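You operate a simulated robot arm through the tools that you are given. There is no shell and no other tool. Be economical: measure what you need, move in short steps, check, and stop when the job is done.

You are at the controls of a simulated robot arm. One attempt, no reset.

JOB
Take the loupe on the top of the core table and put it away on the top of the desk. Then put one of the folded wipes from the top of the core table on the top of the grey pack bench. Then put the green label roll from the top of the dispatch table in the white tray. Then press the blue belt button three times. Then turn the big black knob to +2. Then shut the left cooler door. Then press the grey key two times. Then take the white cup and put it on the grey card on the top of the grey pack bench. The order counts. Set down upright: loupe, white cup.
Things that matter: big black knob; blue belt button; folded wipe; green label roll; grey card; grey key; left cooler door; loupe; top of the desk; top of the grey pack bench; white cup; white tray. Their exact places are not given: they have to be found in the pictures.

Only the result counts: the job must be done as asked and must still hold three seconds after the hand-in. Knocking over, shifting, dropping, spilling or breaking anything else fails it.

ROBOT AND FRAMES
A 6-joint arm with a two-finger gripper on a trunk, on a base that drives. Base frame: it is fixed to the floor where the robot stands at the start and does not move with it; the origin is under the middle of the robot, x ahead of it, y to its left, z up; the surface under the hand at the start is at about z = 0.8. Readings come in m, degrees, newtons and seconds.
It reaches about 1.298 m from its shoulder. Its first joint turns from -149.0 to 149.0 degrees. Places, roughly: big black knob [-1, -1.8, 0.9]; blue belt button [-1.1, 1.6, 1.2]; folded wipe (6x6x2 cm) [0.8, 0, 0.8]; green label roll (8x8x5 cm) [1, 0.2, 0.8]; grey card (21x15x1 cm) [3.5, -0.5, 0.8]; grey key [-1.1, -3.7, 1.2]; left cooler door [-0.9, -2.7, 0.4]; loupe (6x6x6 cm) [0.7, -0.1, 0.8]; top of the desk [0.4, -2.9, 0.8]; top of the grey pack bench [3.4, -1.4, 0.8]; white cup (7x6x8 cm) [3.5, -1, 0.8]; white tray (23x19x4 cm) [-1.2, 2.7, 0.9]. Payload 1.57 kg.
Tool frame: the origin (TCP) lies between the finger pads and is the grasp point; the fingertips stand 0.021 m ahead of it; z points along the fingers, y is the line along which they close. Largest opening 0.07 m; the body of the gripper starts 0.05 m behind the TCP.
Orientation is that of the tool frame in the base frame, as [roll, pitch, yaw] about the fixed x, y, z axes, in that order (R = Rz(yaw) Ry(pitch) Rx(roll)). With the fingers straight down and closing along the base's y, the tool's x points along the base's -x, its y along +y and its z along -z.

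CONTROLS
- The arm moves only by the tool nudge_tool. Its argument "motion" is a list of rows, each an object (a shift or turn left out is 0, a gripper value left out holds the last) with "delta_pos": the shift along the tool's x, y, z in m, a list of three; "rotation": the turn, a rotation vector about the tool's x, y, z in degrees, a list of three; "grip": the closure, from 0 (fully open) to 1 (shut). In form: [{"delta_pos": [x, y, z], "rotation": [wx, wy, wz], "grip": grip}, ...]. A call has 1 to 12 rows; each row shifts and turns the commanded pose from where the row before left it, along the tool's axes as they then stand. A row lasts 0.2 s, in which the tool goes at most 0.05 m and 8.6 degrees; a call with a longer step from one row to the next is refused whole, and so is a gripper value outside its range. A pose out of reach is approached as far as the arm can. The call stops where the force on the tool passes 40 N (or 10 N more than at its start, if that is more) or the arm is blocked; 0.2 s more then pass. Each finger halts on what it meets, pressing with about 30 N; the grip force reading is that of the motor and also rises with nothing between the fingers. The clock runs only during rows and for 0.2 s after the last one: add rows that do not move to give the fingers time. It gives the time, the measured TCP pose, the force on the tool (base axes), the opening and the grip force at its end, in the units of the frame above (readings bear some noise), with the torque about the TCP (base axes, N m) and any sound that the robot's microphone picked up.
- Cameras (640 x 400 px; columns grow to the right, rows downward): "scene" is now at [0.0307, 0.1439, 1.6929]; the picture's right is [-0.25, -0.97, 0.00], its down [-0.77, 0.20, -0.61] and it looks along [0.59, -0.15, -0.79] (base axes); focal length 262 px, centre (320, 200). "wrist" rides on the gripper at [0.079, 0.004, -0.081] in the tool frame; the picture's right is [-0.05, 1.00, 0.00], its down [-0.67, -0.04, -0.74] and it looks along [-0.74, -0.04, 0.67] (tool axes); focal length 256 px, centre (320, 200).
- camera(camera): a new picture of that camera. The clock stands still meanwhile.
- slide_trunk(by): slides the trunk up (or, below 0, down) by that many m; the arm and the scene camera ride with it, the base frame stays. It gives what a move gives, with no picture.
- roll_base(legs): drives the robot by 1 to 6 legs, each [ahead, turn to the left] in m and degrees, along the robot's own axes; the way and the turn of a leg run together, so that a leg with both is an arc; at most 1.5 m and 180 degrees a leg. The arm and the cameras ride along, it lands a little off, and it stops where it bumps. It gives what a move gives.
- turn_head(pan, tilt): turns the head with the scene camera to pan (to the left, within 155 degrees either way) and tilt (down, from -29 to 69), counted from straight ahead of the robot. It gives what a move gives.
- measure_at(camera, pixels): for up to 12 pixels [column, row] of the newest picture of that camera ("zoom" is the newest enlarged one), the place [x, y, z] in the base frame of the surface seen there, good to about 0.002 m. The clock stands still meanwhile.
- close_up(camera, box): a new picture of the part [left, top, right, bottom] of that camera's present view, enlarged. The clock stands still meanwhile.
- hand_in(): hands the job in; it is judged then, once.

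Keep the steps short. Do not move on a guess: measure, check each grasp and each placing, and mend mistakes. In all there are 124 turns and 118 pictures (those below and enlarged ones count). Leave the gripper open and the arm clear of the work at the hand-in unless told otherwise, and finish with a single line.

The tools are called after "Request:" as a command line: name --argument value ..., lists and objects as JSON in quotes. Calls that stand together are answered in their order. nudge_tool: Moves the arm, as the interface text tells. Its arguments: {"type":"object","properties":{"motion":{"type":"array"}},"required":["motion"]} The other tools are called the same way: slide_trunk (by) slides the trunk up or down; roll_base (legs) drives the base; turn_head (pan, tilt) turns the head that bears the scene camera; camera (camera) takes a picture; measure_at (camera, pixels) gives the place of the surface under pixels of a picture; close_up (camera, box) takes an enlarged picture of a part of a camera's view; hand_in () hands the job in.

At the start:

```text
time: 0.0
tcp_pos: [0.7772, -0.0689, 1.0344]
orientation: [-180.0, 0.0, -179.4]
wrist_force: [0.3, -0.8, 0.5]
ft_torque: [-0.01, -0.01, -0.01]
finger_gap: 0.0701
grasp_force: 0.1
trunk travel left (down, up): [-0.716, 0.254]
robot x, y, heading: [0.0011, -0.0069, -0.4]
head pan, tilt: [-14.4, 52.3]
```

scene: 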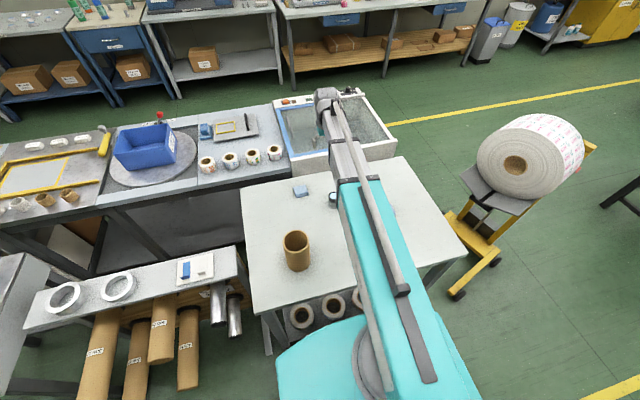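
wrist: 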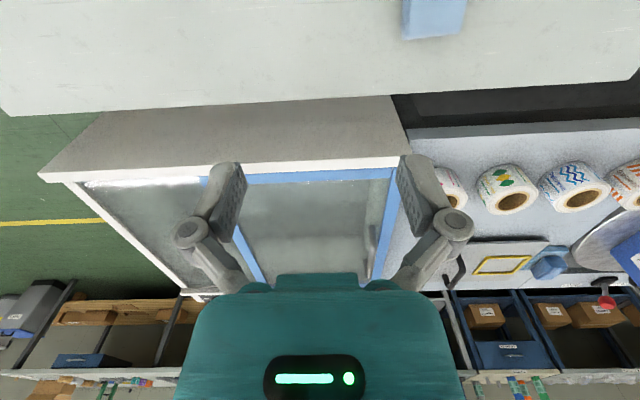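

I start by enlarging the core table in the scene view, because the arm hides part of it.

Request:
close_up --camera "scene" --box '[180, 80, 480, 280]'

Request:
measure_at --camera "scene" --pixels '[[300, 191], [388, 197], [333, 199], [296, 235], [420, 240], [250, 200], [232, 158], [275, 151], [207, 162]]'

```text
2.00 times, centred on (330, 180) of scene
```

zoom: 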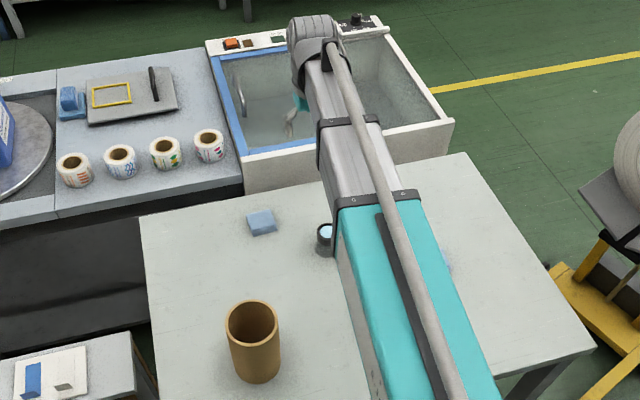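

```text
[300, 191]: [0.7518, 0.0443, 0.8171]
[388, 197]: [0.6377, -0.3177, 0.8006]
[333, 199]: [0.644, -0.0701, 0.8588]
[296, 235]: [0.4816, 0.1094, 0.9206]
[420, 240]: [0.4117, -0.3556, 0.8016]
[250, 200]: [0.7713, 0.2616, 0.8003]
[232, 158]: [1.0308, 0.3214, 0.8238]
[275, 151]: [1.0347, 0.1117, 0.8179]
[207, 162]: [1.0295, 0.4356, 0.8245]
```

The loupe is at about (0.65, -0.07), partly behind the arm. I pull the hand back so the wrist camera can see it.

Request:
nudge_tool --motion '[{"delta_pos": [0.045, 0, 0]}, {"delta_pos": [0.045, 0, 0]}, {"delta_pos": [0.045, 0, 0]}, {"delta_pos": [0.045, 0, 0]}, {"delta_pos": [0.045, 0, 0]}, {"delta_pos": [0.045, 0, 0]}]'

Request:
camera --camera "wrist"

Request:
camera --camera "scene"

```text
time: 1.4
tcp_pos: [0.5336, -0.073, 1.0346]
orientation: [-180.0, -0.1, -179.4]
wrist_force: [0.3, -0.1, -0.5]
ft_torque: [0.0, 0.02, 0.0]
finger_gap: 0.0701
grasp_force: 0.1
out of reach, approached as far as the arm can: row 6
trunk travel left (down, up): [-0.716, 0.254]
robot x, y, heading: [-0.001, -0.0083, -0.1]
head pan, tilt: [-14.4, 52.3]
```

```text
114 pictures are left
```

wrist: 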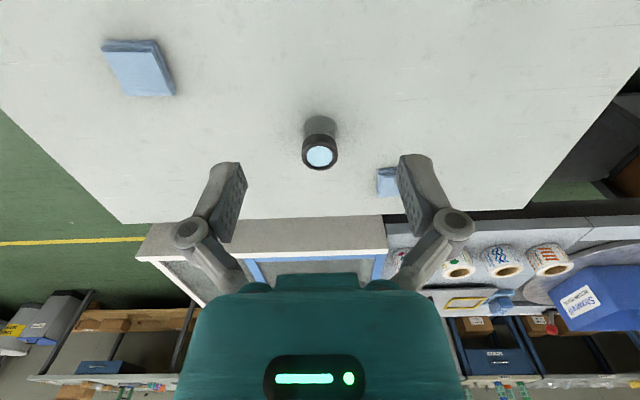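

```text
113 pictures are left
```

scene: 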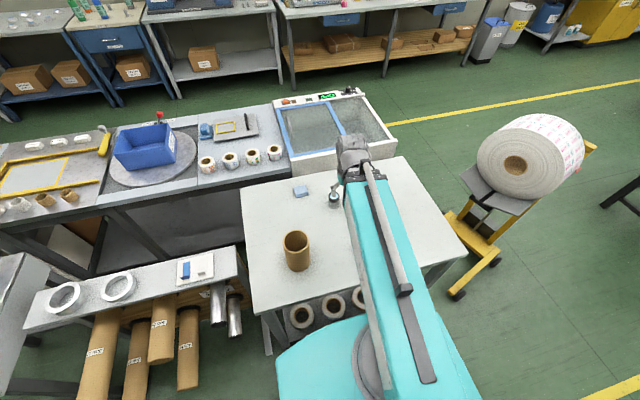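

The loupe shows at (320,155) in the wrist view, with the wipes at (140,70) and (385,180). I enlarge and measure its rim.

Request:
close_up --camera "wrist" --box '[270, 100, 370, 180]'

Request:
measure_at --camera "wrist" --pixels '[[320, 156], [305, 156], [335, 156], [320, 144], [320, 166], [307, 135], [334, 135], [320, 118], [105, 42], [155, 42], [175, 95], [125, 95]]'

```text
5.00 times, centred on (320, 140) of wrist
```

zoom: 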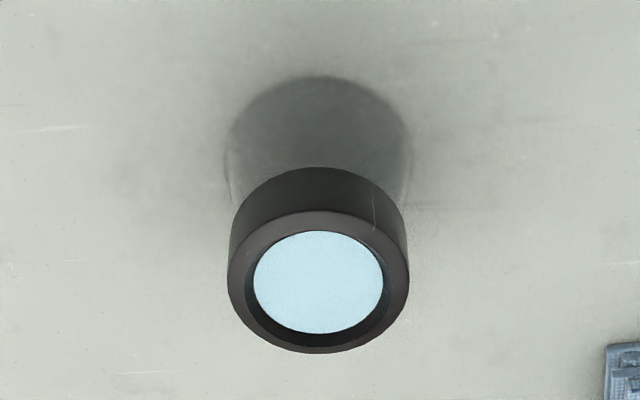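

```text
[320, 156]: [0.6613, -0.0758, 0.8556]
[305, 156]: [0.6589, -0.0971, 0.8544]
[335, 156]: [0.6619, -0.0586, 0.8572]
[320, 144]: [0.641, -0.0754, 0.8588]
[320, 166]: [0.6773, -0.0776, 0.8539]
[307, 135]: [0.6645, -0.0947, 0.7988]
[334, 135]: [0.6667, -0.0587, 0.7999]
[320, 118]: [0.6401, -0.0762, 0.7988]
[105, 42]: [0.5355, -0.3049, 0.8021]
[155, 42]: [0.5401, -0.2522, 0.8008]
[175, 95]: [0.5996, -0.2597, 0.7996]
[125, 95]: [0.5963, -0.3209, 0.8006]
```

Loupe: ring centre about (0.660, -0.077), top z 0.858, width about 0.045. I move over it, descend to z about 0.842 and look.

Request:
nudge_tool --motion '[{"delta_pos": [-0.042, -0.001, 0]}, {"delta_pos": [-0.042, -0.001, 0]}, {"delta_pos": [-0.042, -0.001, 0]}, {}, {"delta_pos": [0, 0, 0.045]}, {"delta_pos": [0, 0, 0.045]}, {"delta_pos": [0, 0, 0.04]}, {}]'

Request:
camera --camera "wrist"

Request:
close_up --camera "scene" --box '[260, 120, 420, 220]'

```text
time: 3.2
tcp_pos: [0.659, -0.0725, 1.0342]
orientation: [-180.0, 0.0, -179.4]
wrist_force: [0.1, 0.5, 0.2]
ft_torque: [-0.01, -0.02, 0.01]
finger_gap: 0.0698
grasp_force: 0.1
out of reach, approached as far as the arm can: row 5, 6, 7
trunk travel left (down, up): [-0.716, 0.254]
robot x, y, heading: [-0.0008, -0.0045, -0.2]
head pan, tilt: [-14.4, 52.3]
```

```text
111 pictures are left
```

wrist: 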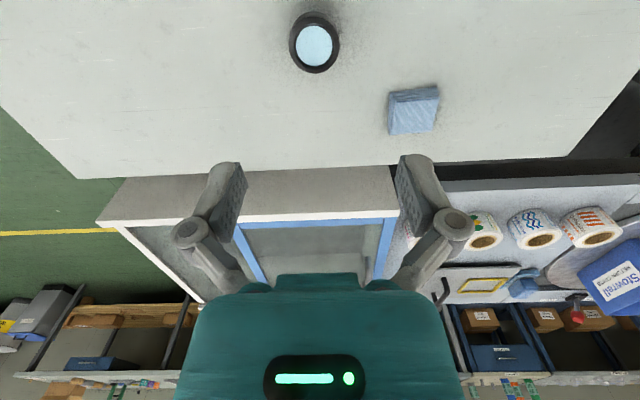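

```text
4.00 times, centred on (340, 170) of scene
```

zoom: 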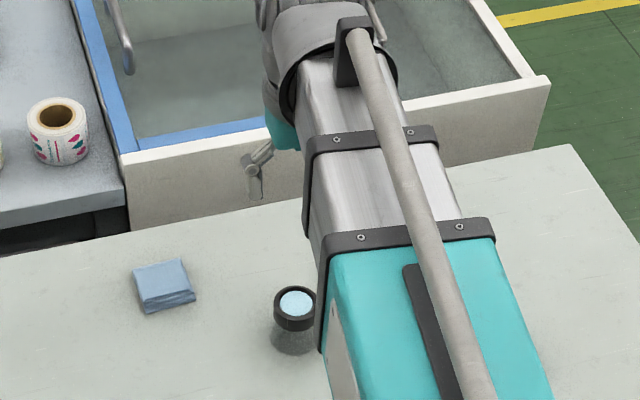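

The descent is out of reach this close in. I will back the base up 0.25 m, first looking behind.

Request:
turn_head --pan 150 --tilt 35

Request:
camera --camera "scene"

Request:
turn_head --pan -150 --tilt 35

Request:
camera --camera "scene"

Request:
turn_head --pan -80 --tilt 30

Request:
camera --camera "scene"

Request:
turn_head --pan 90 --tilt 30

Request:
camera --camera "scene"

```text
time: 5.7
tcp_pos: [0.6598, -0.0737, 1.0345]
orientation: [-180.0, -0.1, -179.4]
wrist_force: [0.1, 1.0, 0.0]
ft_torque: [0.04, -0.01, -0.03]
finger_gap: 0.0702
grasp_force: 0.0
trunk travel left (down, up): [-0.716, 0.254]
robot x, y, heading: [0.0024, -0.0104, -0.2]
head pan, tilt: [150.0, 35.0]
```

```text
109 pictures are left
```

scene: 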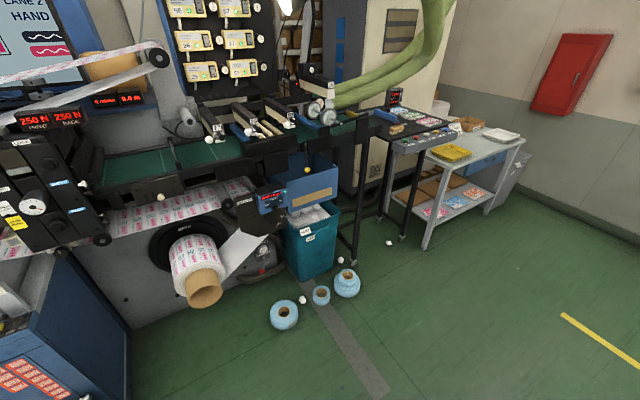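

```text
time: 9.8
tcp_pos: [0.661, -0.0712, 1.0346]
orientation: [-180.0, 0.0, -179.4]
wrist_force: [0.2, -0.5, 1.2]
ft_torque: [0.05, 0.0, -0.02]
finger_gap: 0.0698
grasp_force: 0.1
trunk travel left (down, up): [-0.716, 0.254]
robot x, y, heading: [-0.0026, -0.0074, -0.3]
head pan, tilt: [-150.0, 35.0]
```

```text
108 pictures are left
```

scene: 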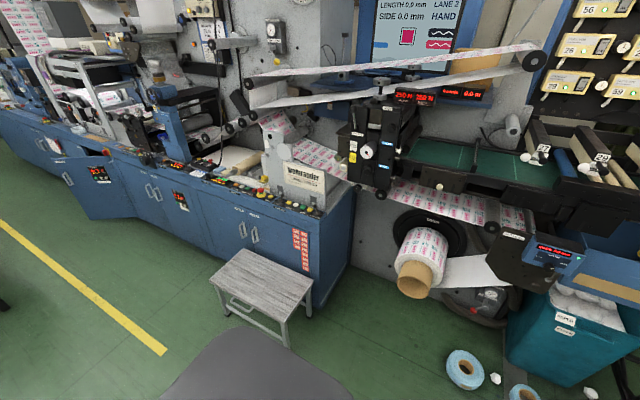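

```text
time: 11.2
tcp_pos: [0.6606, -0.0718, 1.0342]
orientation: [-179.9, -0.1, -179.5]
wrist_force: [0.3, 0.3, 0.2]
ft_torque: [-0.02, -0.01, -0.03]
finger_gap: 0.0699
grasp_force: 0.1
trunk travel left (down, up): [-0.716, 0.254]
robot x, y, heading: [-0.0003, -0.0079, 0.0]
head pan, tilt: [-80.0, 30.0]
```

```text
107 pictures are left
```

scene: 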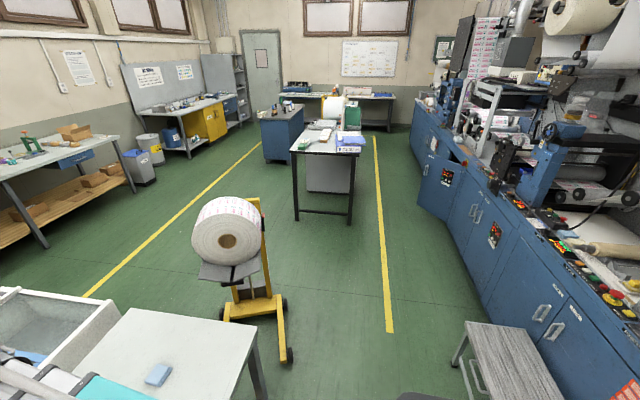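

```text
time: 13.8
tcp_pos: [0.6598, -0.0726, 1.0344]
orientation: [180.0, 0.0, -179.3]
wrist_force: [-0.4, -0.4, -0.4]
ft_torque: [0.02, 0.01, 0.0]
finger_gap: 0.0701
grasp_force: 0.0
trunk travel left (down, up): [-0.716, 0.254]
robot x, y, heading: [-0.0001, -0.0061, -0.1]
head pan, tilt: [90.0, 30.0]
```

```text
106 pictures are left
```

scene: 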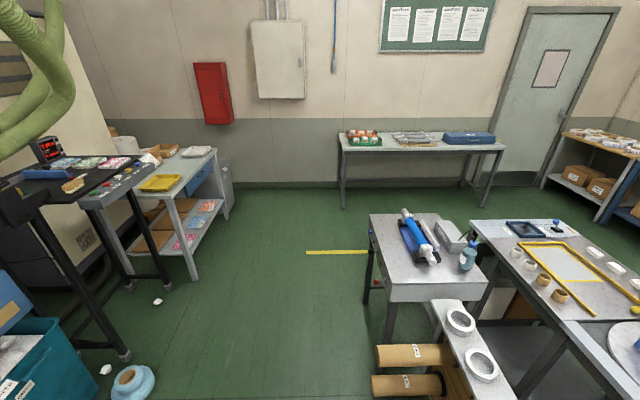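

Request:
turn_head --pan 0 --tilt 69

Request:
camera --camera "scene"

Request:
measure_at --camera "scene" --pixels '[[320, 150], [320, 200], [320, 250], [320, 300], [320, 350], [320, 390], [250, 300], [400, 330], [300, 120], [420, 380], [250, 380], [480, 380]]'

```text
time: 15.4
tcp_pos: [0.6589, -0.0731, 1.0343]
orientation: [-179.9, 0.0, -179.4]
wrist_force: [-0.2, 0.0, 0.1]
ft_torque: [0.03, 0.01, 0.0]
finger_gap: 0.07
grasp_force: 0.0
trunk travel left (down, up): [-0.716, 0.254]
robot x, y, heading: [-0.0023, -0.0058, -0.3]
head pan, tilt: [0.0, 68.8]
```

```text
105 pictures are left
```

scene: 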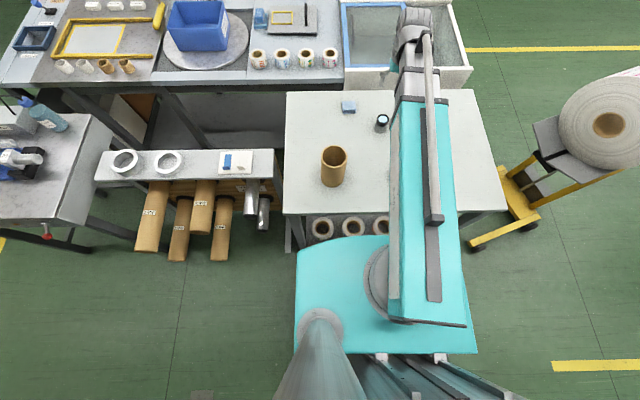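

```text
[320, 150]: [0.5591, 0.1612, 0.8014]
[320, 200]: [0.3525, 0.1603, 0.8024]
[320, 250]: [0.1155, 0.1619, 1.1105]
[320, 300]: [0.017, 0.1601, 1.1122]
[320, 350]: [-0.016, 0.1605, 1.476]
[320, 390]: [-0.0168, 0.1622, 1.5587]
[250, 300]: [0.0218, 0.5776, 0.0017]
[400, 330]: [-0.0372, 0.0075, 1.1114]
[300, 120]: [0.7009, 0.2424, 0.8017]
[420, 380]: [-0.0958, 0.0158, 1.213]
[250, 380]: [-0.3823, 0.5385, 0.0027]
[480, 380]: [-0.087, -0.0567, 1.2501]
```

Request:
measure_at --camera "scene" --pixels '[[420, 300], [415, 220], [413, 130], [411, 90], [410, 60], [415, 20], [405, 40], [393, 200], [392, 280]]'

Request:
close_up --camera "scene" --box '[340, 0, 500, 100]'

```text
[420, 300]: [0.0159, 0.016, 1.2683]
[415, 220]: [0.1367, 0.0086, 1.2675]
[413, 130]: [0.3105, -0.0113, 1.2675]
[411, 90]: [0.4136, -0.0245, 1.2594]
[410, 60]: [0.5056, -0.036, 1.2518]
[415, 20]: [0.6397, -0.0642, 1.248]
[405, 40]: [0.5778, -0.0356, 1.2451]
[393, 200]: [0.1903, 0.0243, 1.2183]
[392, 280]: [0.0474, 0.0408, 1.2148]
```

```text
4.00 times, centred on (420, 50) of scene
```

zoom: 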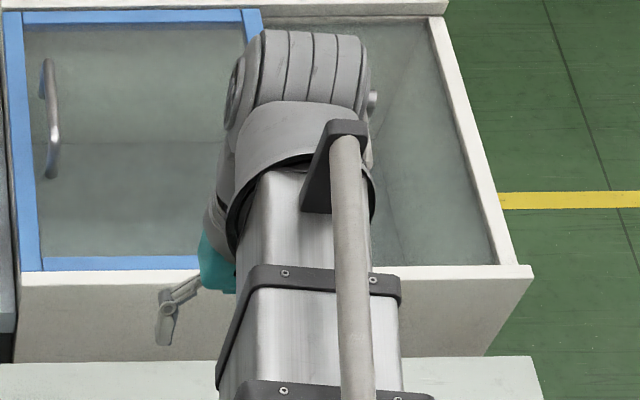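

Beam is horizontal and telescopic: height comes from the trunk. I lower the trunk 0.12 and check the alignment over the loupe.

Request:
slide_trunk --by -0.12

Request:
turn_head --pan 10 --tilt 50

Request:
close_up --camera "scene" --box '[300, 50, 460, 150]'

Request:
camera --camera "wrist"

```text
time: 16.9
tcp_pos: [0.6595, -0.0729, 0.9142]
orientation: [180.0, 0.0, -179.4]
wrist_force: [-0.4, 0.6, 0.0]
ft_torque: [0.01, -0.02, 0.01]
finger_gap: 0.07
grasp_force: 0.1
trunk travel left (down, up): [-0.596, 0.374]
robot x, y, heading: [-0.0015, -0.004, 0.0]
head pan, tilt: [0.0, 68.8]
```

```text
time: 17.8
tcp_pos: [0.66, -0.0733, 0.9142]
orientation: [-180.0, 0.0, -179.3]
wrist_force: [-0.3, 0.0, 0.0]
ft_torque: [-0.01, 0.02, 0.01]
finger_gap: 0.0699
grasp_force: 0.0
trunk travel left (down, up): [-0.596, 0.374]
robot x, y, heading: [0.0015, -0.0067, 0.1]
head pan, tilt: [10.0, 50.0]
```

```text
4.00 times, centred on (380, 100) of scene
```

zoom: 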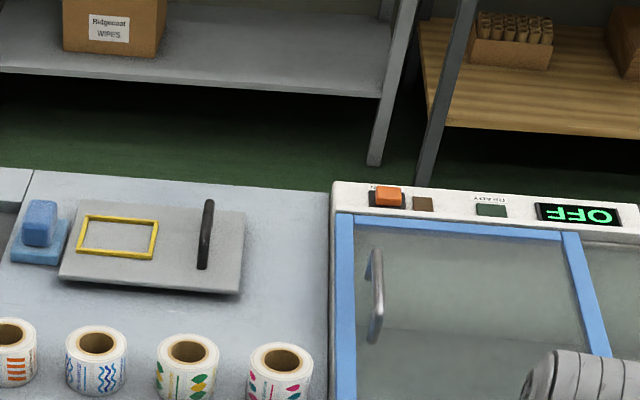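

```text
102 pictures are left
```

wrist: 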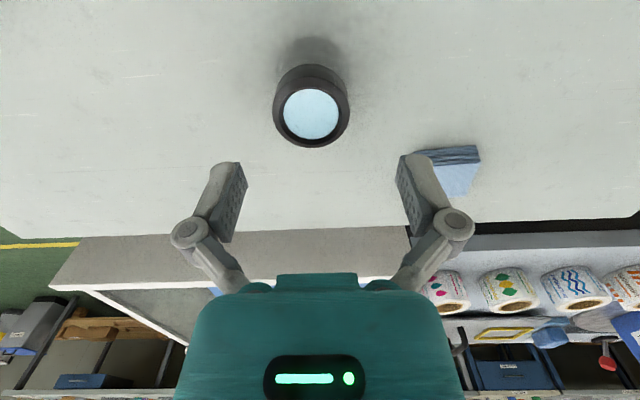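

Request:
measure_at --camera "wrist" --pixels '[[312, 113], [277, 110], [346, 110], [312, 140], [312, 85], [312, 70], [275, 90], [348, 88]]'

```text
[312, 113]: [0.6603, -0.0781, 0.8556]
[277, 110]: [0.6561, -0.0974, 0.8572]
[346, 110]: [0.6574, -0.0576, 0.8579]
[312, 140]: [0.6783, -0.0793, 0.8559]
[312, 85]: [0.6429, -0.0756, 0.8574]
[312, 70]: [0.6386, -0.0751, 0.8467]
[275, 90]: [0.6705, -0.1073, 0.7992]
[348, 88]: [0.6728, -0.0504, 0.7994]
```

Centre is (0.660, -0.078). I shift y by -0.005, then lower to z 0.841.

Request:
nudge_tool --motion '[{"delta_pos": [0, -0.005, 0]}, {}]'

Request:
slide_trunk --by -0.074

Request:
nudge_tool --motion '[{"grip": 1}, {}, {}, {}, {}, {}]'

Request:
camera --camera "wrist"

```text
time: 18.4
tcp_pos: [0.6595, -0.0776, 0.9144]
orientation: [180.0, -0.1, -179.3]
wrist_force: [-0.1, 0.1, -0.6]
ft_torque: [-0.02, 0.0, -0.04]
finger_gap: 0.0699
grasp_force: 0.0
trunk travel left (down, up): [-0.596, 0.374]
robot x, y, heading: [0.0003, -0.0072, -0.2]
head pan, tilt: [10.0, 50.0]
```

```text
time: 19.5
tcp_pos: [0.66, -0.0781, 0.8398]
orientation: [180.0, 0.0, -179.4]
wrist_force: [0.1, 0.3, 0.2]
ft_torque: [0.02, 0.0, 0.0]
finger_gap: 0.0699
grasp_force: 0.0
trunk travel left (down, up): [-0.522, 0.448]
robot x, y, heading: [0.0019, -0.0058, -0.1]
head pan, tilt: [10.0, 50.0]
```

```text
time: 20.9
tcp_pos: [0.6597, -0.0782, 0.8407]
orientation: [180.0, 0.1, -179.4]
wrist_force: [2.2, 0.0, 9.9]
ft_torque: [-0.1, -0.07, -0.01]
finger_gap: 0.0449
grasp_force: 30.4
trunk travel left (down, up): [-0.522, 0.448]
robot x, y, heading: [0.0017, -0.0047, -0.2]
head pan, tilt: [10.0, 50.0]
```

```text
101 pictures are left
```

wrist: 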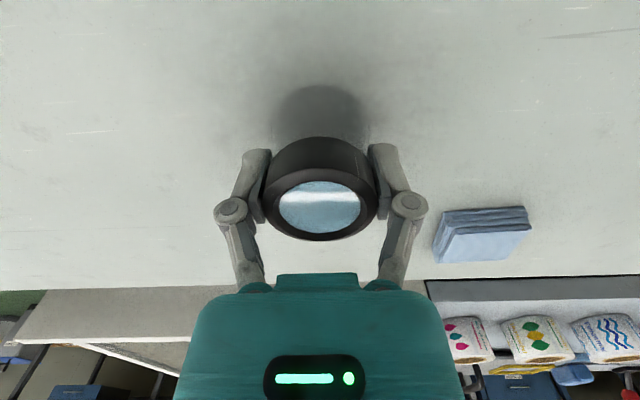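

Held (0.045 gap). I lift and look toward the desk on the right.

Request:
slide_trunk --by 0.25

Request:
turn_head --pan -80 --tilt 25

Request:
camera --camera "scene"

Request:
close_up --camera "scene" --box '[240, 60, 400, 160]'

Request:
camera --camera "wrist"

```text
time: 23.5
tcp_pos: [0.6597, -0.0775, 1.0906]
orientation: [179.9, -0.1, -179.4]
wrist_force: [0.1, -0.2, -0.7]
ft_torque: [0.0, 0.05, -0.03]
finger_gap: 0.045
grasp_force: 30.1
trunk travel left (down, up): [-0.772, 0.198]
robot x, y, heading: [-0.0012, -0.0064, -0.1]
head pan, tilt: [10.0, 50.0]
```

```text
time: 25.1
tcp_pos: [0.6605, -0.0777, 1.0906]
orientation: [-179.9, 0.0, -179.4]
wrist_force: [0.1, -0.5, -0.8]
ft_torque: [-0.01, 0.0, 0.01]
finger_gap: 0.0451
grasp_force: 30.3
trunk travel left (down, up): [-0.772, 0.198]
robot x, y, heading: [0.001, -0.0092, 0.0]
head pan, tilt: [-80.0, 25.0]
```

```text
100 pictures are left
```

scene: 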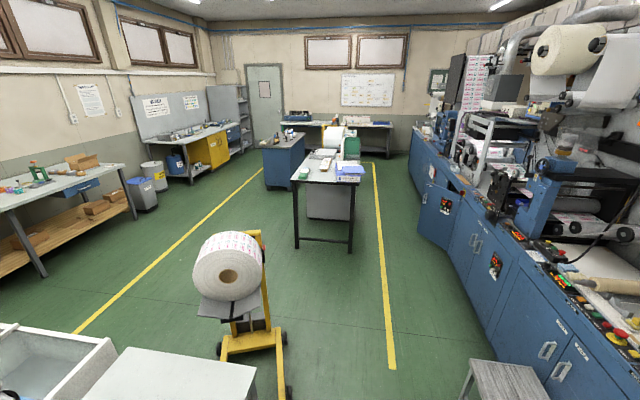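

```text
4.00 times, centred on (320, 110) of scene
```

zoom: 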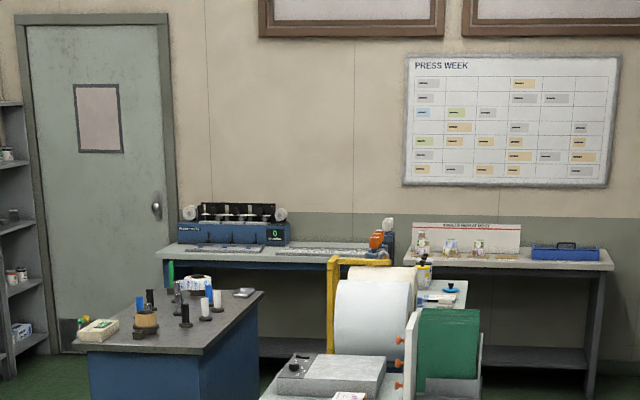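

```text
98 pictures are left
```

wrist: 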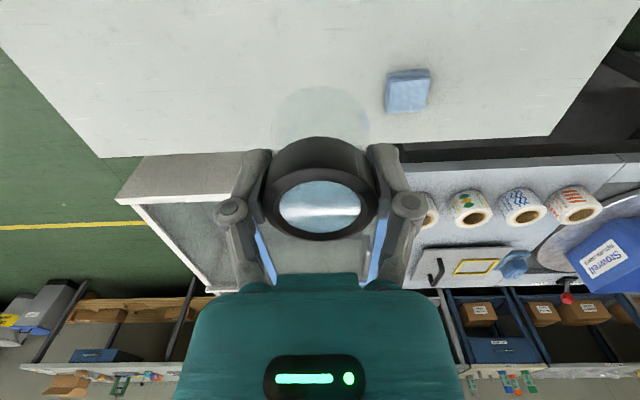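

Request:
measure_at --camera "scene" --pixels '[[328, 175], [300, 180], [352, 182], [310, 155], [285, 142], [230, 165], [418, 192], [470, 360], [375, 165], [282, 390], [395, 365], [268, 375]]'

Request:
close_up --camera "scene" --box '[280, 130, 380, 190]'

Request:
measure_at --camera "scene" --pixels '[[500, 345], [545, 330], [440, 220], [498, 265], [300, 245], [352, 250], [220, 355], [260, 250], [455, 390], [305, 172]]'

```text
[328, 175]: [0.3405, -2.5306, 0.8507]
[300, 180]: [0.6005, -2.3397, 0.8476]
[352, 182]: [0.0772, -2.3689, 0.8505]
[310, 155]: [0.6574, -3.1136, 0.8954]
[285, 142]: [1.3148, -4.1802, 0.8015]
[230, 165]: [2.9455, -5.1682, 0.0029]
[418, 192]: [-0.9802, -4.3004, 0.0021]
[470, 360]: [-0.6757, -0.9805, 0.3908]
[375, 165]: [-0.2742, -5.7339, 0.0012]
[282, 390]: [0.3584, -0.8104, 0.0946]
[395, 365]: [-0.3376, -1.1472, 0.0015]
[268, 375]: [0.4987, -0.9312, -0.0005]
```

```text
6.40 times, centred on (330, 160) of scene
```

zoom: 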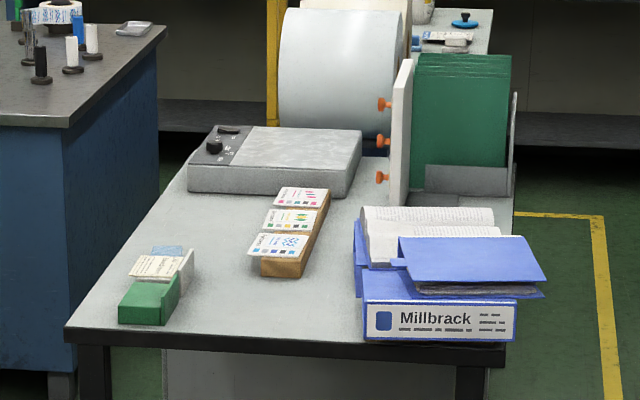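

```text
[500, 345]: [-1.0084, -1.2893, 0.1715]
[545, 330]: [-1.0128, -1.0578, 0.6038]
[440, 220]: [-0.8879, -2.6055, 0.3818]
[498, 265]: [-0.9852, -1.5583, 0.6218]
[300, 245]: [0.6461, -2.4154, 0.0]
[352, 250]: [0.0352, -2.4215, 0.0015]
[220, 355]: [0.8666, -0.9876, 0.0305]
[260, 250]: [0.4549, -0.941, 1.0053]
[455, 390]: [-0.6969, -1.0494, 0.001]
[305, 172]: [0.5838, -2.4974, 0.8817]
```

The desk is the black-legged table, top z 0.85, with a free spot near its front edge. I measure that spot and the obstacles on the way.

Request:
measure_at --camera "zoom" --pixels '[[230, 300], [180, 310], [300, 310], [350, 325], [270, 280], [75, 325], [120, 300], [180, 270]]'

Request:
measure_at --camera "scene" --pixels '[[230, 235], [255, 240], [200, 265], [262, 285], [285, 340], [205, 290]]'

Request:
slide_trunk --by 0.12

Request:
turn_head --pan -140 --tilt 69

Request:
camera --camera "scene"

```text
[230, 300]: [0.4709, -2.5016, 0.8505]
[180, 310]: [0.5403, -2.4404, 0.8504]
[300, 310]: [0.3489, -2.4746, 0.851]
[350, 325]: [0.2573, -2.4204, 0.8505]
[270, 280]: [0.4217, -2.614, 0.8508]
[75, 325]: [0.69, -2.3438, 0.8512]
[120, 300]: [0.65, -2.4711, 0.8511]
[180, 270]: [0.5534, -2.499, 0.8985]
```

```text
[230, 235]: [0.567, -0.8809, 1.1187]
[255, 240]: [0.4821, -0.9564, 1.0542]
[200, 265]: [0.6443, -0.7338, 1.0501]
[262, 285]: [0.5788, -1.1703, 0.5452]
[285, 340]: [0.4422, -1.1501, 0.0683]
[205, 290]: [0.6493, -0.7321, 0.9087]
```

```text
time: 26.6
tcp_pos: [0.6606, -0.0772, 1.2103]
orientation: [179.9, 0.0, -179.4]
wrist_force: [0.2, 0.2, -1.5]
ft_torque: [0.02, -0.01, 0.0]
finger_gap: 0.0445
grasp_force: 30.1
trunk travel left (down, up): [-0.892, 0.078]
robot x, y, heading: [-0.0002, -0.0069, -0.2]
head pan, tilt: [-80.0, 25.0]
```

```text
time: 27.9
tcp_pos: [0.6595, -0.0772, 1.2097]
orientation: [-179.9, 0.1, -179.4]
wrist_force: [0.5, -0.2, 0.0]
ft_torque: [0.01, -0.01, 0.03]
finger_gap: 0.0446
grasp_force: 29.6
trunk travel left (down, up): [-0.892, 0.078]
robot x, y, heading: [-0.0011, -0.0095, -0.2]
head pan, tilt: [-140.0, 68.8]
```

```text
96 pictures are left
```

scene: 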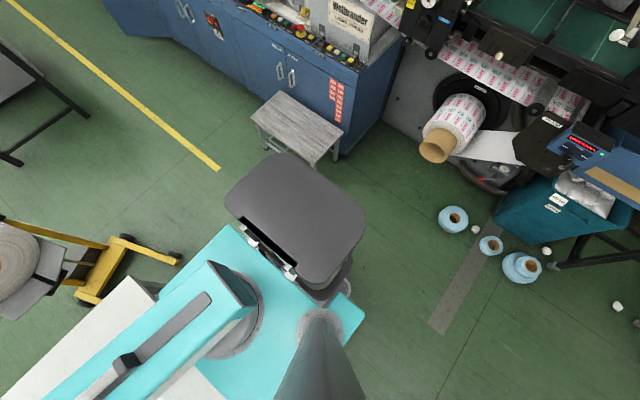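

Request:
measure_at --camera "scene" --pixels '[[300, 160], [365, 215], [330, 285], [228, 195], [170, 262], [85, 300], [265, 130], [325, 165], [440, 240], [340, 295], [270, 160], [430, 155]]'

```text
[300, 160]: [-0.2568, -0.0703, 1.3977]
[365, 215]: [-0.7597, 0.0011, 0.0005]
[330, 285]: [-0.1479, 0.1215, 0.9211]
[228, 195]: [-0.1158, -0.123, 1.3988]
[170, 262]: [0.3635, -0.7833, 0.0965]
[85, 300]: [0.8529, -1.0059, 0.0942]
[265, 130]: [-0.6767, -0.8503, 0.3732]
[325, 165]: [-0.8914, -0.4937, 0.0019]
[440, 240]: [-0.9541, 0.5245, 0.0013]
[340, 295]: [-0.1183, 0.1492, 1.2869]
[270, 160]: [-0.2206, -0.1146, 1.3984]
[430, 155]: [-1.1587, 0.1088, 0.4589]
```

Corridor between trolley foot (x 0.36) and stool (x -0.67) is clear at x = -0.15. I back up, turn right and drive.

Request:
roll_base --legs '[[-0.15, 0], [0, -90], [0.8, 0]]'

Request:
turn_head --pan 20 --tilt 35

Request:
camera --camera "scene"

```text
time: 39.9
tcp_pos: [-0.2193, -1.4613, 1.2103]
orientation: [180.0, 0.0, 91.0]
wrist_force: [0.0, -1.3, -0.8]
ft_torque: [0.01, 0.0, 0.02]
finger_gap: 0.0446
grasp_force: 29.9
trunk travel left (down, up): [-0.892, 0.078]
robot x, y, heading: [-0.1412, -0.8016, -90.5]
head pan, tilt: [-140.0, 68.8]
```

```text
time: 42.4
tcp_pos: [-0.2188, -1.4617, 1.2112]
orientation: [179.9, 0.1, 90.9]
wrist_force: [-1.1, 0.5, 0.2]
ft_torque: [0.0, 0.0, 0.0]
finger_gap: 0.0445
grasp_force: 30.1
trunk travel left (down, up): [-0.892, 0.078]
robot x, y, heading: [-0.1453, -0.8045, -90.0]
head pan, tilt: [20.0, 35.0]
```

```text
95 pictures are left
```

scene: 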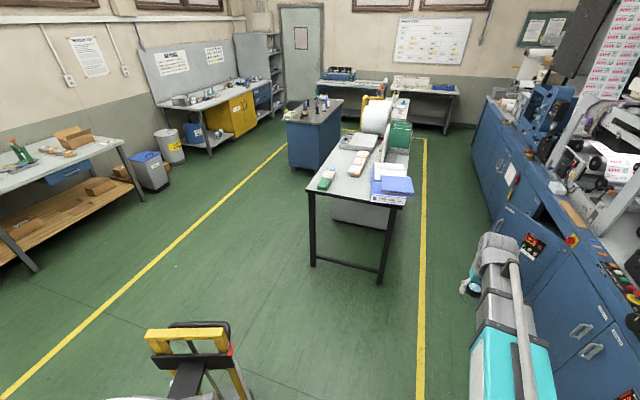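

Request:
roll_base --legs '[[0.75, 0], [0, 30]]'

Request:
turn_head --pan 10 --tilt 50

Request:
camera --camera "scene"

Request:
camera --camera "wrist"

```text
time: 49.4
tcp_pos: [0.1194, -2.1569, 1.2099]
orientation: [-180.0, 0.0, 121.0]
wrist_force: [-0.1, 0.3, -0.4]
ft_torque: [0.01, -0.01, -0.02]
finger_gap: 0.0444
grasp_force: 29.8
trunk travel left (down, up): [-0.892, 0.078]
robot x, y, heading: [-0.1599, -1.5589, -60.7]
head pan, tilt: [20.0, 35.0]
```

```text
time: 50.2
tcp_pos: [0.1201, -2.1565, 1.2094]
orientation: [179.9, 0.1, 121.0]
wrist_force: [0.9, -0.5, -1.0]
ft_torque: [0.01, -0.01, 0.04]
finger_gap: 0.0446
grasp_force: 30.4
trunk travel left (down, up): [-0.892, 0.078]
robot x, y, heading: [-0.1611, -1.5577, -60.5]
head pan, tilt: [10.0, 50.0]
```

```text
94 pictures are left
```

scene: 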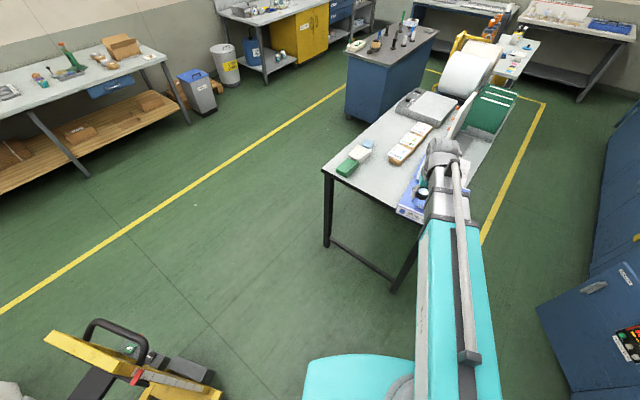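

```text
93 pictures are left
```

wrist: 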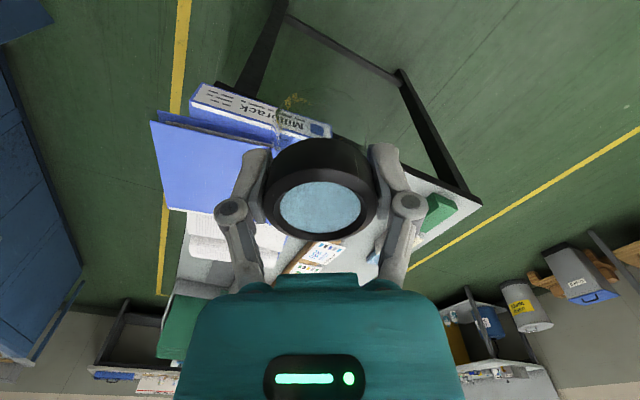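

Request:
close_up --camera "scene" --box '[310, 90, 470, 220]'

Request:
measure_at --camera "scene" --pixels '[[375, 180], [360, 178], [395, 190], [385, 170], [400, 170], [355, 165], [390, 160], [405, 185], [338, 172], [370, 190]]'

```text
3.08 times, centred on (390, 155) of scene
```

zoom: 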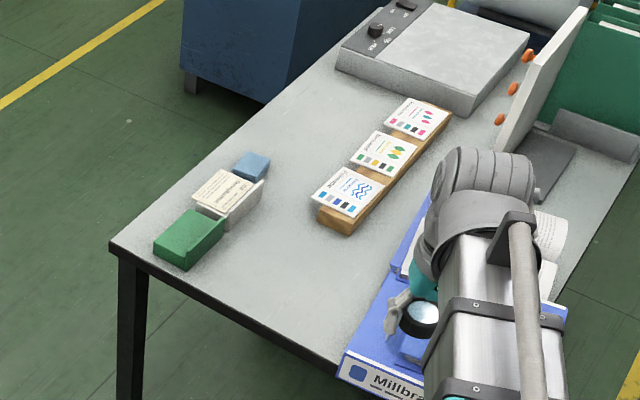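

```text
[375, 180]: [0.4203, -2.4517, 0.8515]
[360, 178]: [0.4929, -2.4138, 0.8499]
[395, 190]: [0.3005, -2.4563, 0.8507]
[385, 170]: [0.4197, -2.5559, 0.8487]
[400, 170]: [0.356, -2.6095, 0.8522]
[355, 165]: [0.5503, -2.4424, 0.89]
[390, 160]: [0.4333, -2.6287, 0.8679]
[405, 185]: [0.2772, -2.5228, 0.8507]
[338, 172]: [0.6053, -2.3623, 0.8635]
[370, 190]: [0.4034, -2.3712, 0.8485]
```

Free spot (0.41, -2.47) is at least 0.12 from its neighbours. I move the hand there at this height, then lower most of the way.

Request:
nudge_tool --motion '[{"delta_pos": [-0.0418, 0.0087, 0]}, {"delta_pos": [-0.0418, 0.0087, 0]}, {"delta_pos": [-0.0418, 0.0087, 0]}, {"delta_pos": [-0.0418, 0.0087, 0]}, {"delta_pos": [-0.0418, 0.0087, 0]}, {"delta_pos": [-0.0418, 0.0087, 0]}, {"delta_pos": [-0.0418, 0.0087, 0]}, {"delta_pos": [-0.0418, 0.0087, 0]}, {"delta_pos": [-0.0418, 0.0087, 0]}, {"delta_pos": [-0.0418, 0.0087, 0]}, {}]'

Request:
slide_trunk --by -0.26

Request:
camera --camera "scene"

Request:
camera --camera "wrist"

```text
time: 52.6
tcp_pos: [0.4088, -2.4696, 1.2111]
orientation: [-179.9, 0.0, 121.0]
wrist_force: [-1.1, -0.3, -0.8]
ft_torque: [0.0, 0.01, 0.0]
finger_gap: 0.0446
grasp_force: 30.0
trunk travel left (down, up): [-0.892, 0.078]
robot x, y, heading: [-0.1597, -1.5559, -60.6]
head pan, tilt: [10.0, 50.0]
```

```text
time: 55.2
tcp_pos: [0.4072, -2.4701, 0.9493]
orientation: [-180.0, -0.1, 121.0]
wrist_force: [0.4, -0.1, -0.4]
ft_torque: [-0.02, -0.01, 0.0]
finger_gap: 0.0447
grasp_force: 30.2
trunk travel left (down, up): [-0.632, 0.338]
robot x, y, heading: [-0.1609, -1.5549, -60.5]
head pan, tilt: [10.0, 50.0]
```

```text
91 pictures are left
```

scene: 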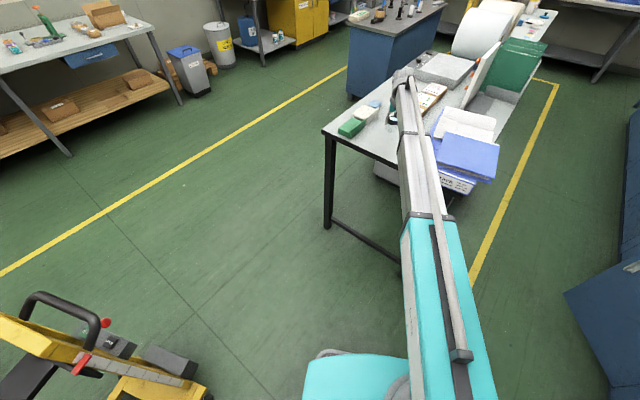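

```text
90 pictures are left
```

wrist: 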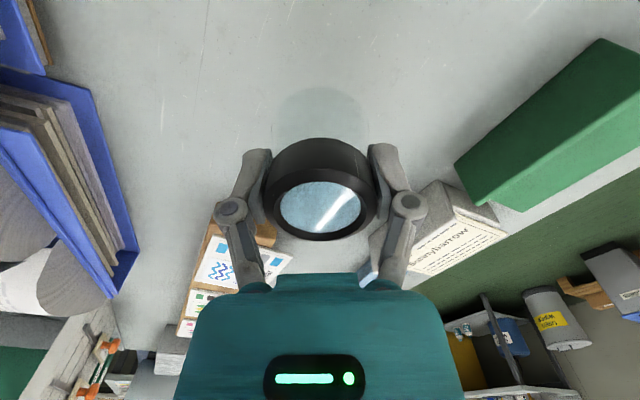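

Clear of neighbours. Lowering the last 5.6 cm gently.

Request:
slide_trunk --by -0.056

Request:
close_up --camera "wrist" --box '[220, 80, 420, 205]'

```text
time: 56.2
tcp_pos: [0.408, -2.469, 0.894]
orientation: [-180.0, 0.1, 121.0]
wrist_force: [0.5, 0.6, -0.1]
ft_torque: [-0.02, -0.01, 0.01]
finger_gap: 0.0447
grasp_force: 30.2
trunk travel left (down, up): [-0.576, 0.394]
robot x, y, heading: [-0.1619, -1.5571, -60.3]
head pan, tilt: [10.0, 50.0]
```

```text
3.20 times, centred on (320, 142) of wrist
```

zoom: 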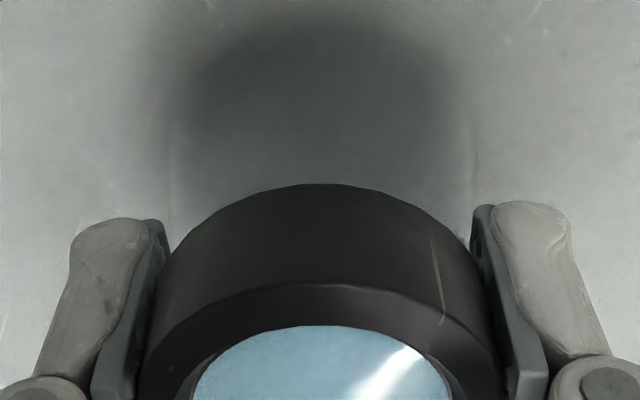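

Force still zero. I go 1 to 2 mm at a time until contact shows.

Request:
slide_trunk --by -0.002

Request:
slide_trunk --by -0.001

```text
time: 56.7
tcp_pos: [0.4068, -2.4699, 0.8917]
orientation: [-180.0, -0.1, 121.0]
wrist_force: [-0.8, 0.7, -0.1]
ft_torque: [-0.05, -0.02, 0.01]
finger_gap: 0.0448
grasp_force: 29.7
trunk travel left (down, up): [-0.574, 0.396]
robot x, y, heading: [-0.1609, -1.5567, -60.3]
head pan, tilt: [10.0, 50.0]
```

```text
time: 57.2
tcp_pos: [0.4073, -2.4692, 0.8911]
orientation: [180.0, 0.0, 121.1]
wrist_force: [0.4, -1.5, 2.5]
ft_torque: [-0.07, -0.03, 0.0]
finger_gap: 0.0448
grasp_force: 29.9
trunk travel left (down, up): [-0.573, 0.397]
robot x, y, heading: [-0.1597, -1.5591, -60.4]
head pan, tilt: [10.0, 50.0]
```

Contact (+2.5 N). I open, lift and look.

Request:
nudge_tool --motion '[{"grip": 0}, {}, {}, {}, {}]'

Request:
slide_trunk --by 0.2

Request:
camera --camera "wrist"

Request:
slide_trunk --by 0.12

Request:
turn_head --pan 130 --tilt 30

Request:
camera --camera "scene"

```text
time: 58.4
tcp_pos: [0.4082, -2.4696, 0.8907]
orientation: [179.9, 0.0, 121.0]
wrist_force: [-0.5, -1.1, 0.9]
ft_torque: [0.01, 0.02, -0.03]
finger_gap: 0.07
grasp_force: 0.1
trunk travel left (down, up): [-0.573, 0.397]
robot x, y, heading: [-0.1579, -1.5527, -60.4]
head pan, tilt: [10.0, 50.0]
```

```text
time: 60.6
tcp_pos: [0.4072, -2.4692, 1.0911]
orientation: [180.0, -0.1, 121.0]
wrist_force: [-0.6, -0.3, -0.2]
ft_torque: [-0.01, 0.02, -0.01]
finger_gap: 0.0703
grasp_force: 0.0
trunk travel left (down, up): [-0.773, 0.197]
robot x, y, heading: [-0.159, -1.5584, -60.2]
head pan, tilt: [10.0, 50.0]
```

```text
88 pictures are left
```

wrist: 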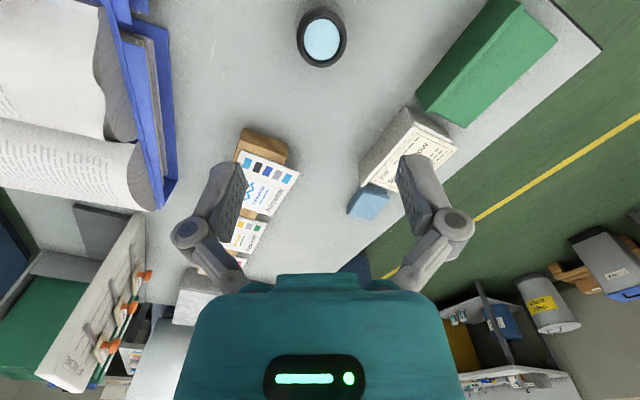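

```text
time: 62.1
tcp_pos: [0.4074, -2.4693, 1.2115]
orientation: [180.0, -0.1, 121.0]
wrist_force: [0.4, 0.4, -1.2]
ft_torque: [0.02, 0.0, 0.05]
finger_gap: 0.07
grasp_force: 0.1
trunk travel left (down, up): [-0.893, 0.077]
robot x, y, heading: [-0.1609, -1.5545, -60.4]
head pan, tilt: [10.0, 50.0]
```

```text
time: 64.1
tcp_pos: [0.4066, -2.4698, 1.2119]
orientation: [180.0, 0.1, 121.0]
wrist_force: [-0.8, 0.3, -0.9]
ft_torque: [0.01, -0.02, -0.01]
finger_gap: 0.0701
grasp_force: 0.1
trunk travel left (down, up): [-0.893, 0.077]
robot x, y, heading: [-0.1627, -1.5597, -60.5]
head pan, tilt: [130.0, 30.0]
```

```text
87 pictures are left
```

scene: 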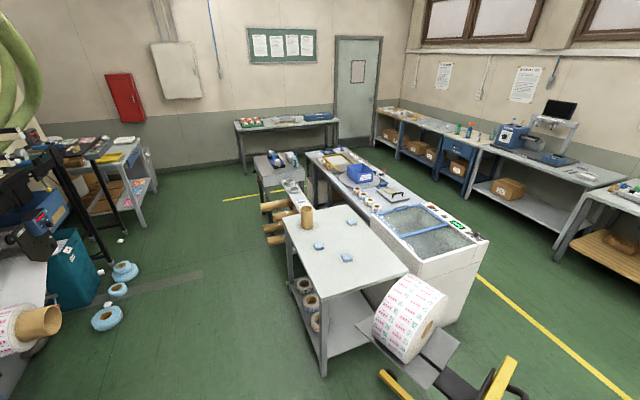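

The loupe stands upright on the desk. I retract the arm and drive back the same way to the core table.

Request:
nudge_tool --motion '[{"delta_pos": [0.0418, -0.0087, 0]}, {"delta_pos": [0.0418, -0.0087, 0]}, {"delta_pos": [0.0418, -0.0087, 0]}, {"delta_pos": [0.0418, -0.0087, 0]}, {"delta_pos": [0.0418, -0.0087, 0]}, {"delta_pos": [0.0418, -0.0087, 0]}, {"delta_pos": [0.0418, -0.0087, 0]}, {"delta_pos": [0.0418, -0.0087, 0]}, {"delta_pos": [0.0418, -0.0087, 0]}, {"delta_pos": [0.0418, -0.0087, 0]}, {}]'

Request:
roll_base --legs '[[0, -29.5], [-1.5, 0], [0, 90]]'

Request:
turn_head --pan -10 --tilt 50

Request:
camera --camera "scene"

Request:
camera --camera "wrist"

```text
time: 66.5
tcp_pos: [0.119, -2.1554, 1.2123]
orientation: [180.0, 0.0, 121.0]
wrist_force: [-0.5, 0.0, -0.4]
ft_torque: [0.01, 0.0, 0.0]
finger_gap: 0.0699
grasp_force: 0.1
trunk travel left (down, up): [-0.893, 0.077]
robot x, y, heading: [-0.1571, -1.5569, -60.5]
head pan, tilt: [130.0, 30.0]
```

```text
time: 83.4
tcp_pos: [0.5157, -0.1252, 1.2122]
orientation: [-179.9, 0.1, -179.3]
wrist_force: [-0.5, -0.5, 1.0]
ft_torque: [0.03, 0.01, -0.04]
finger_gap: 0.0698
grasp_force: 0.1
trunk travel left (down, up): [-0.893, 0.077]
robot x, y, heading: [-0.142, -0.0923, -0.6]
head pan, tilt: [130.0, 30.0]
```

```text
time: 85.7
tcp_pos: [0.5163, -0.1235, 1.2108]
orientation: [-179.9, 0.0, -179.3]
wrist_force: [0.1, -0.3, -0.7]
ft_torque: [0.02, 0.0, 0.02]
finger_gap: 0.0699
grasp_force: 0.1
trunk travel left (down, up): [-0.893, 0.077]
robot x, y, heading: [-0.1423, -0.0915, -0.6]
head pan, tilt: [-10.0, 50.0]
```

```text
86 pictures are left
```

scene: 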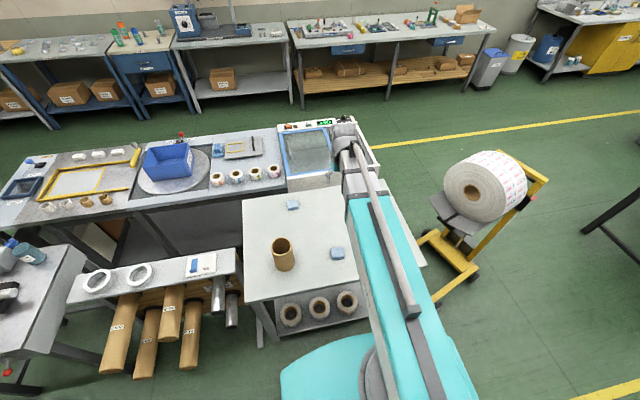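

```text
85 pictures are left
```

wrist: 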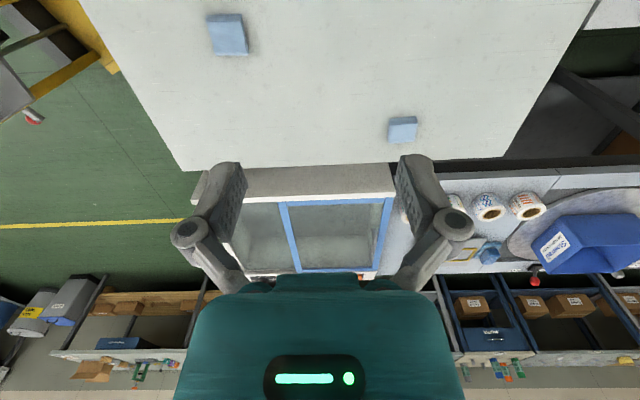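

Request:
close_up --camera "wrist" --box '[180, 0, 280, 70]'

Request:
measure_at --camera "wrist" --pixels '[[227, 30], [209, 17], [240, 15], [247, 52], [214, 55], [402, 128], [270, 100]]'

Request:
measure_at --camera "scene" --pixels '[[337, 252], [293, 205]]'

```text
5.71 times, centred on (230, 35) of wrist
```

zoom: 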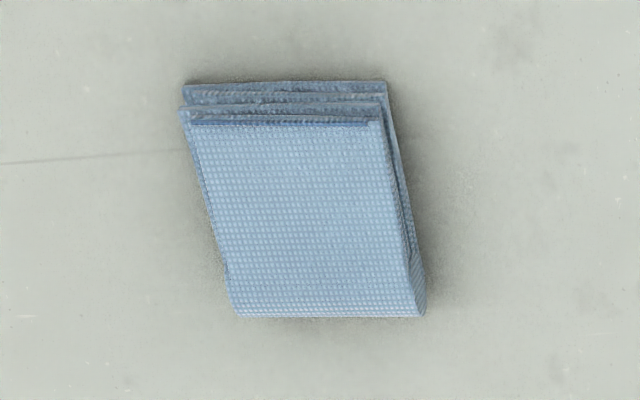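

```text
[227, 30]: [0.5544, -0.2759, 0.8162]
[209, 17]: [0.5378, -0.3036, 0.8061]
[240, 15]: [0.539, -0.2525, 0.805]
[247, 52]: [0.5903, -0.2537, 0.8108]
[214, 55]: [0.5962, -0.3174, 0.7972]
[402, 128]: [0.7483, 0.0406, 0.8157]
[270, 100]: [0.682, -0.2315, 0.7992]
```

```text
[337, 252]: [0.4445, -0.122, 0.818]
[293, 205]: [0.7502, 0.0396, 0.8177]
```

Request:
measure_at --camera "zoom" --pixels '[[195, 128], [375, 126], [408, 305], [238, 308], [300, 220], [186, 88], [380, 86], [212, 215], [395, 215], [425, 300], [405, 215]]'

```text
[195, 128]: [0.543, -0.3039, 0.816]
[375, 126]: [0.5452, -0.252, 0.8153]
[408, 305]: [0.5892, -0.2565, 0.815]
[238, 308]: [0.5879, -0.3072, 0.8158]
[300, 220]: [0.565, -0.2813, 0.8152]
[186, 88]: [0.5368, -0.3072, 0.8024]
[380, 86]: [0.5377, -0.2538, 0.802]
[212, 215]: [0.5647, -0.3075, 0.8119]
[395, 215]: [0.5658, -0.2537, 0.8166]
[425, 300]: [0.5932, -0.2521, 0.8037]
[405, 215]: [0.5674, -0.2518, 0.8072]
```

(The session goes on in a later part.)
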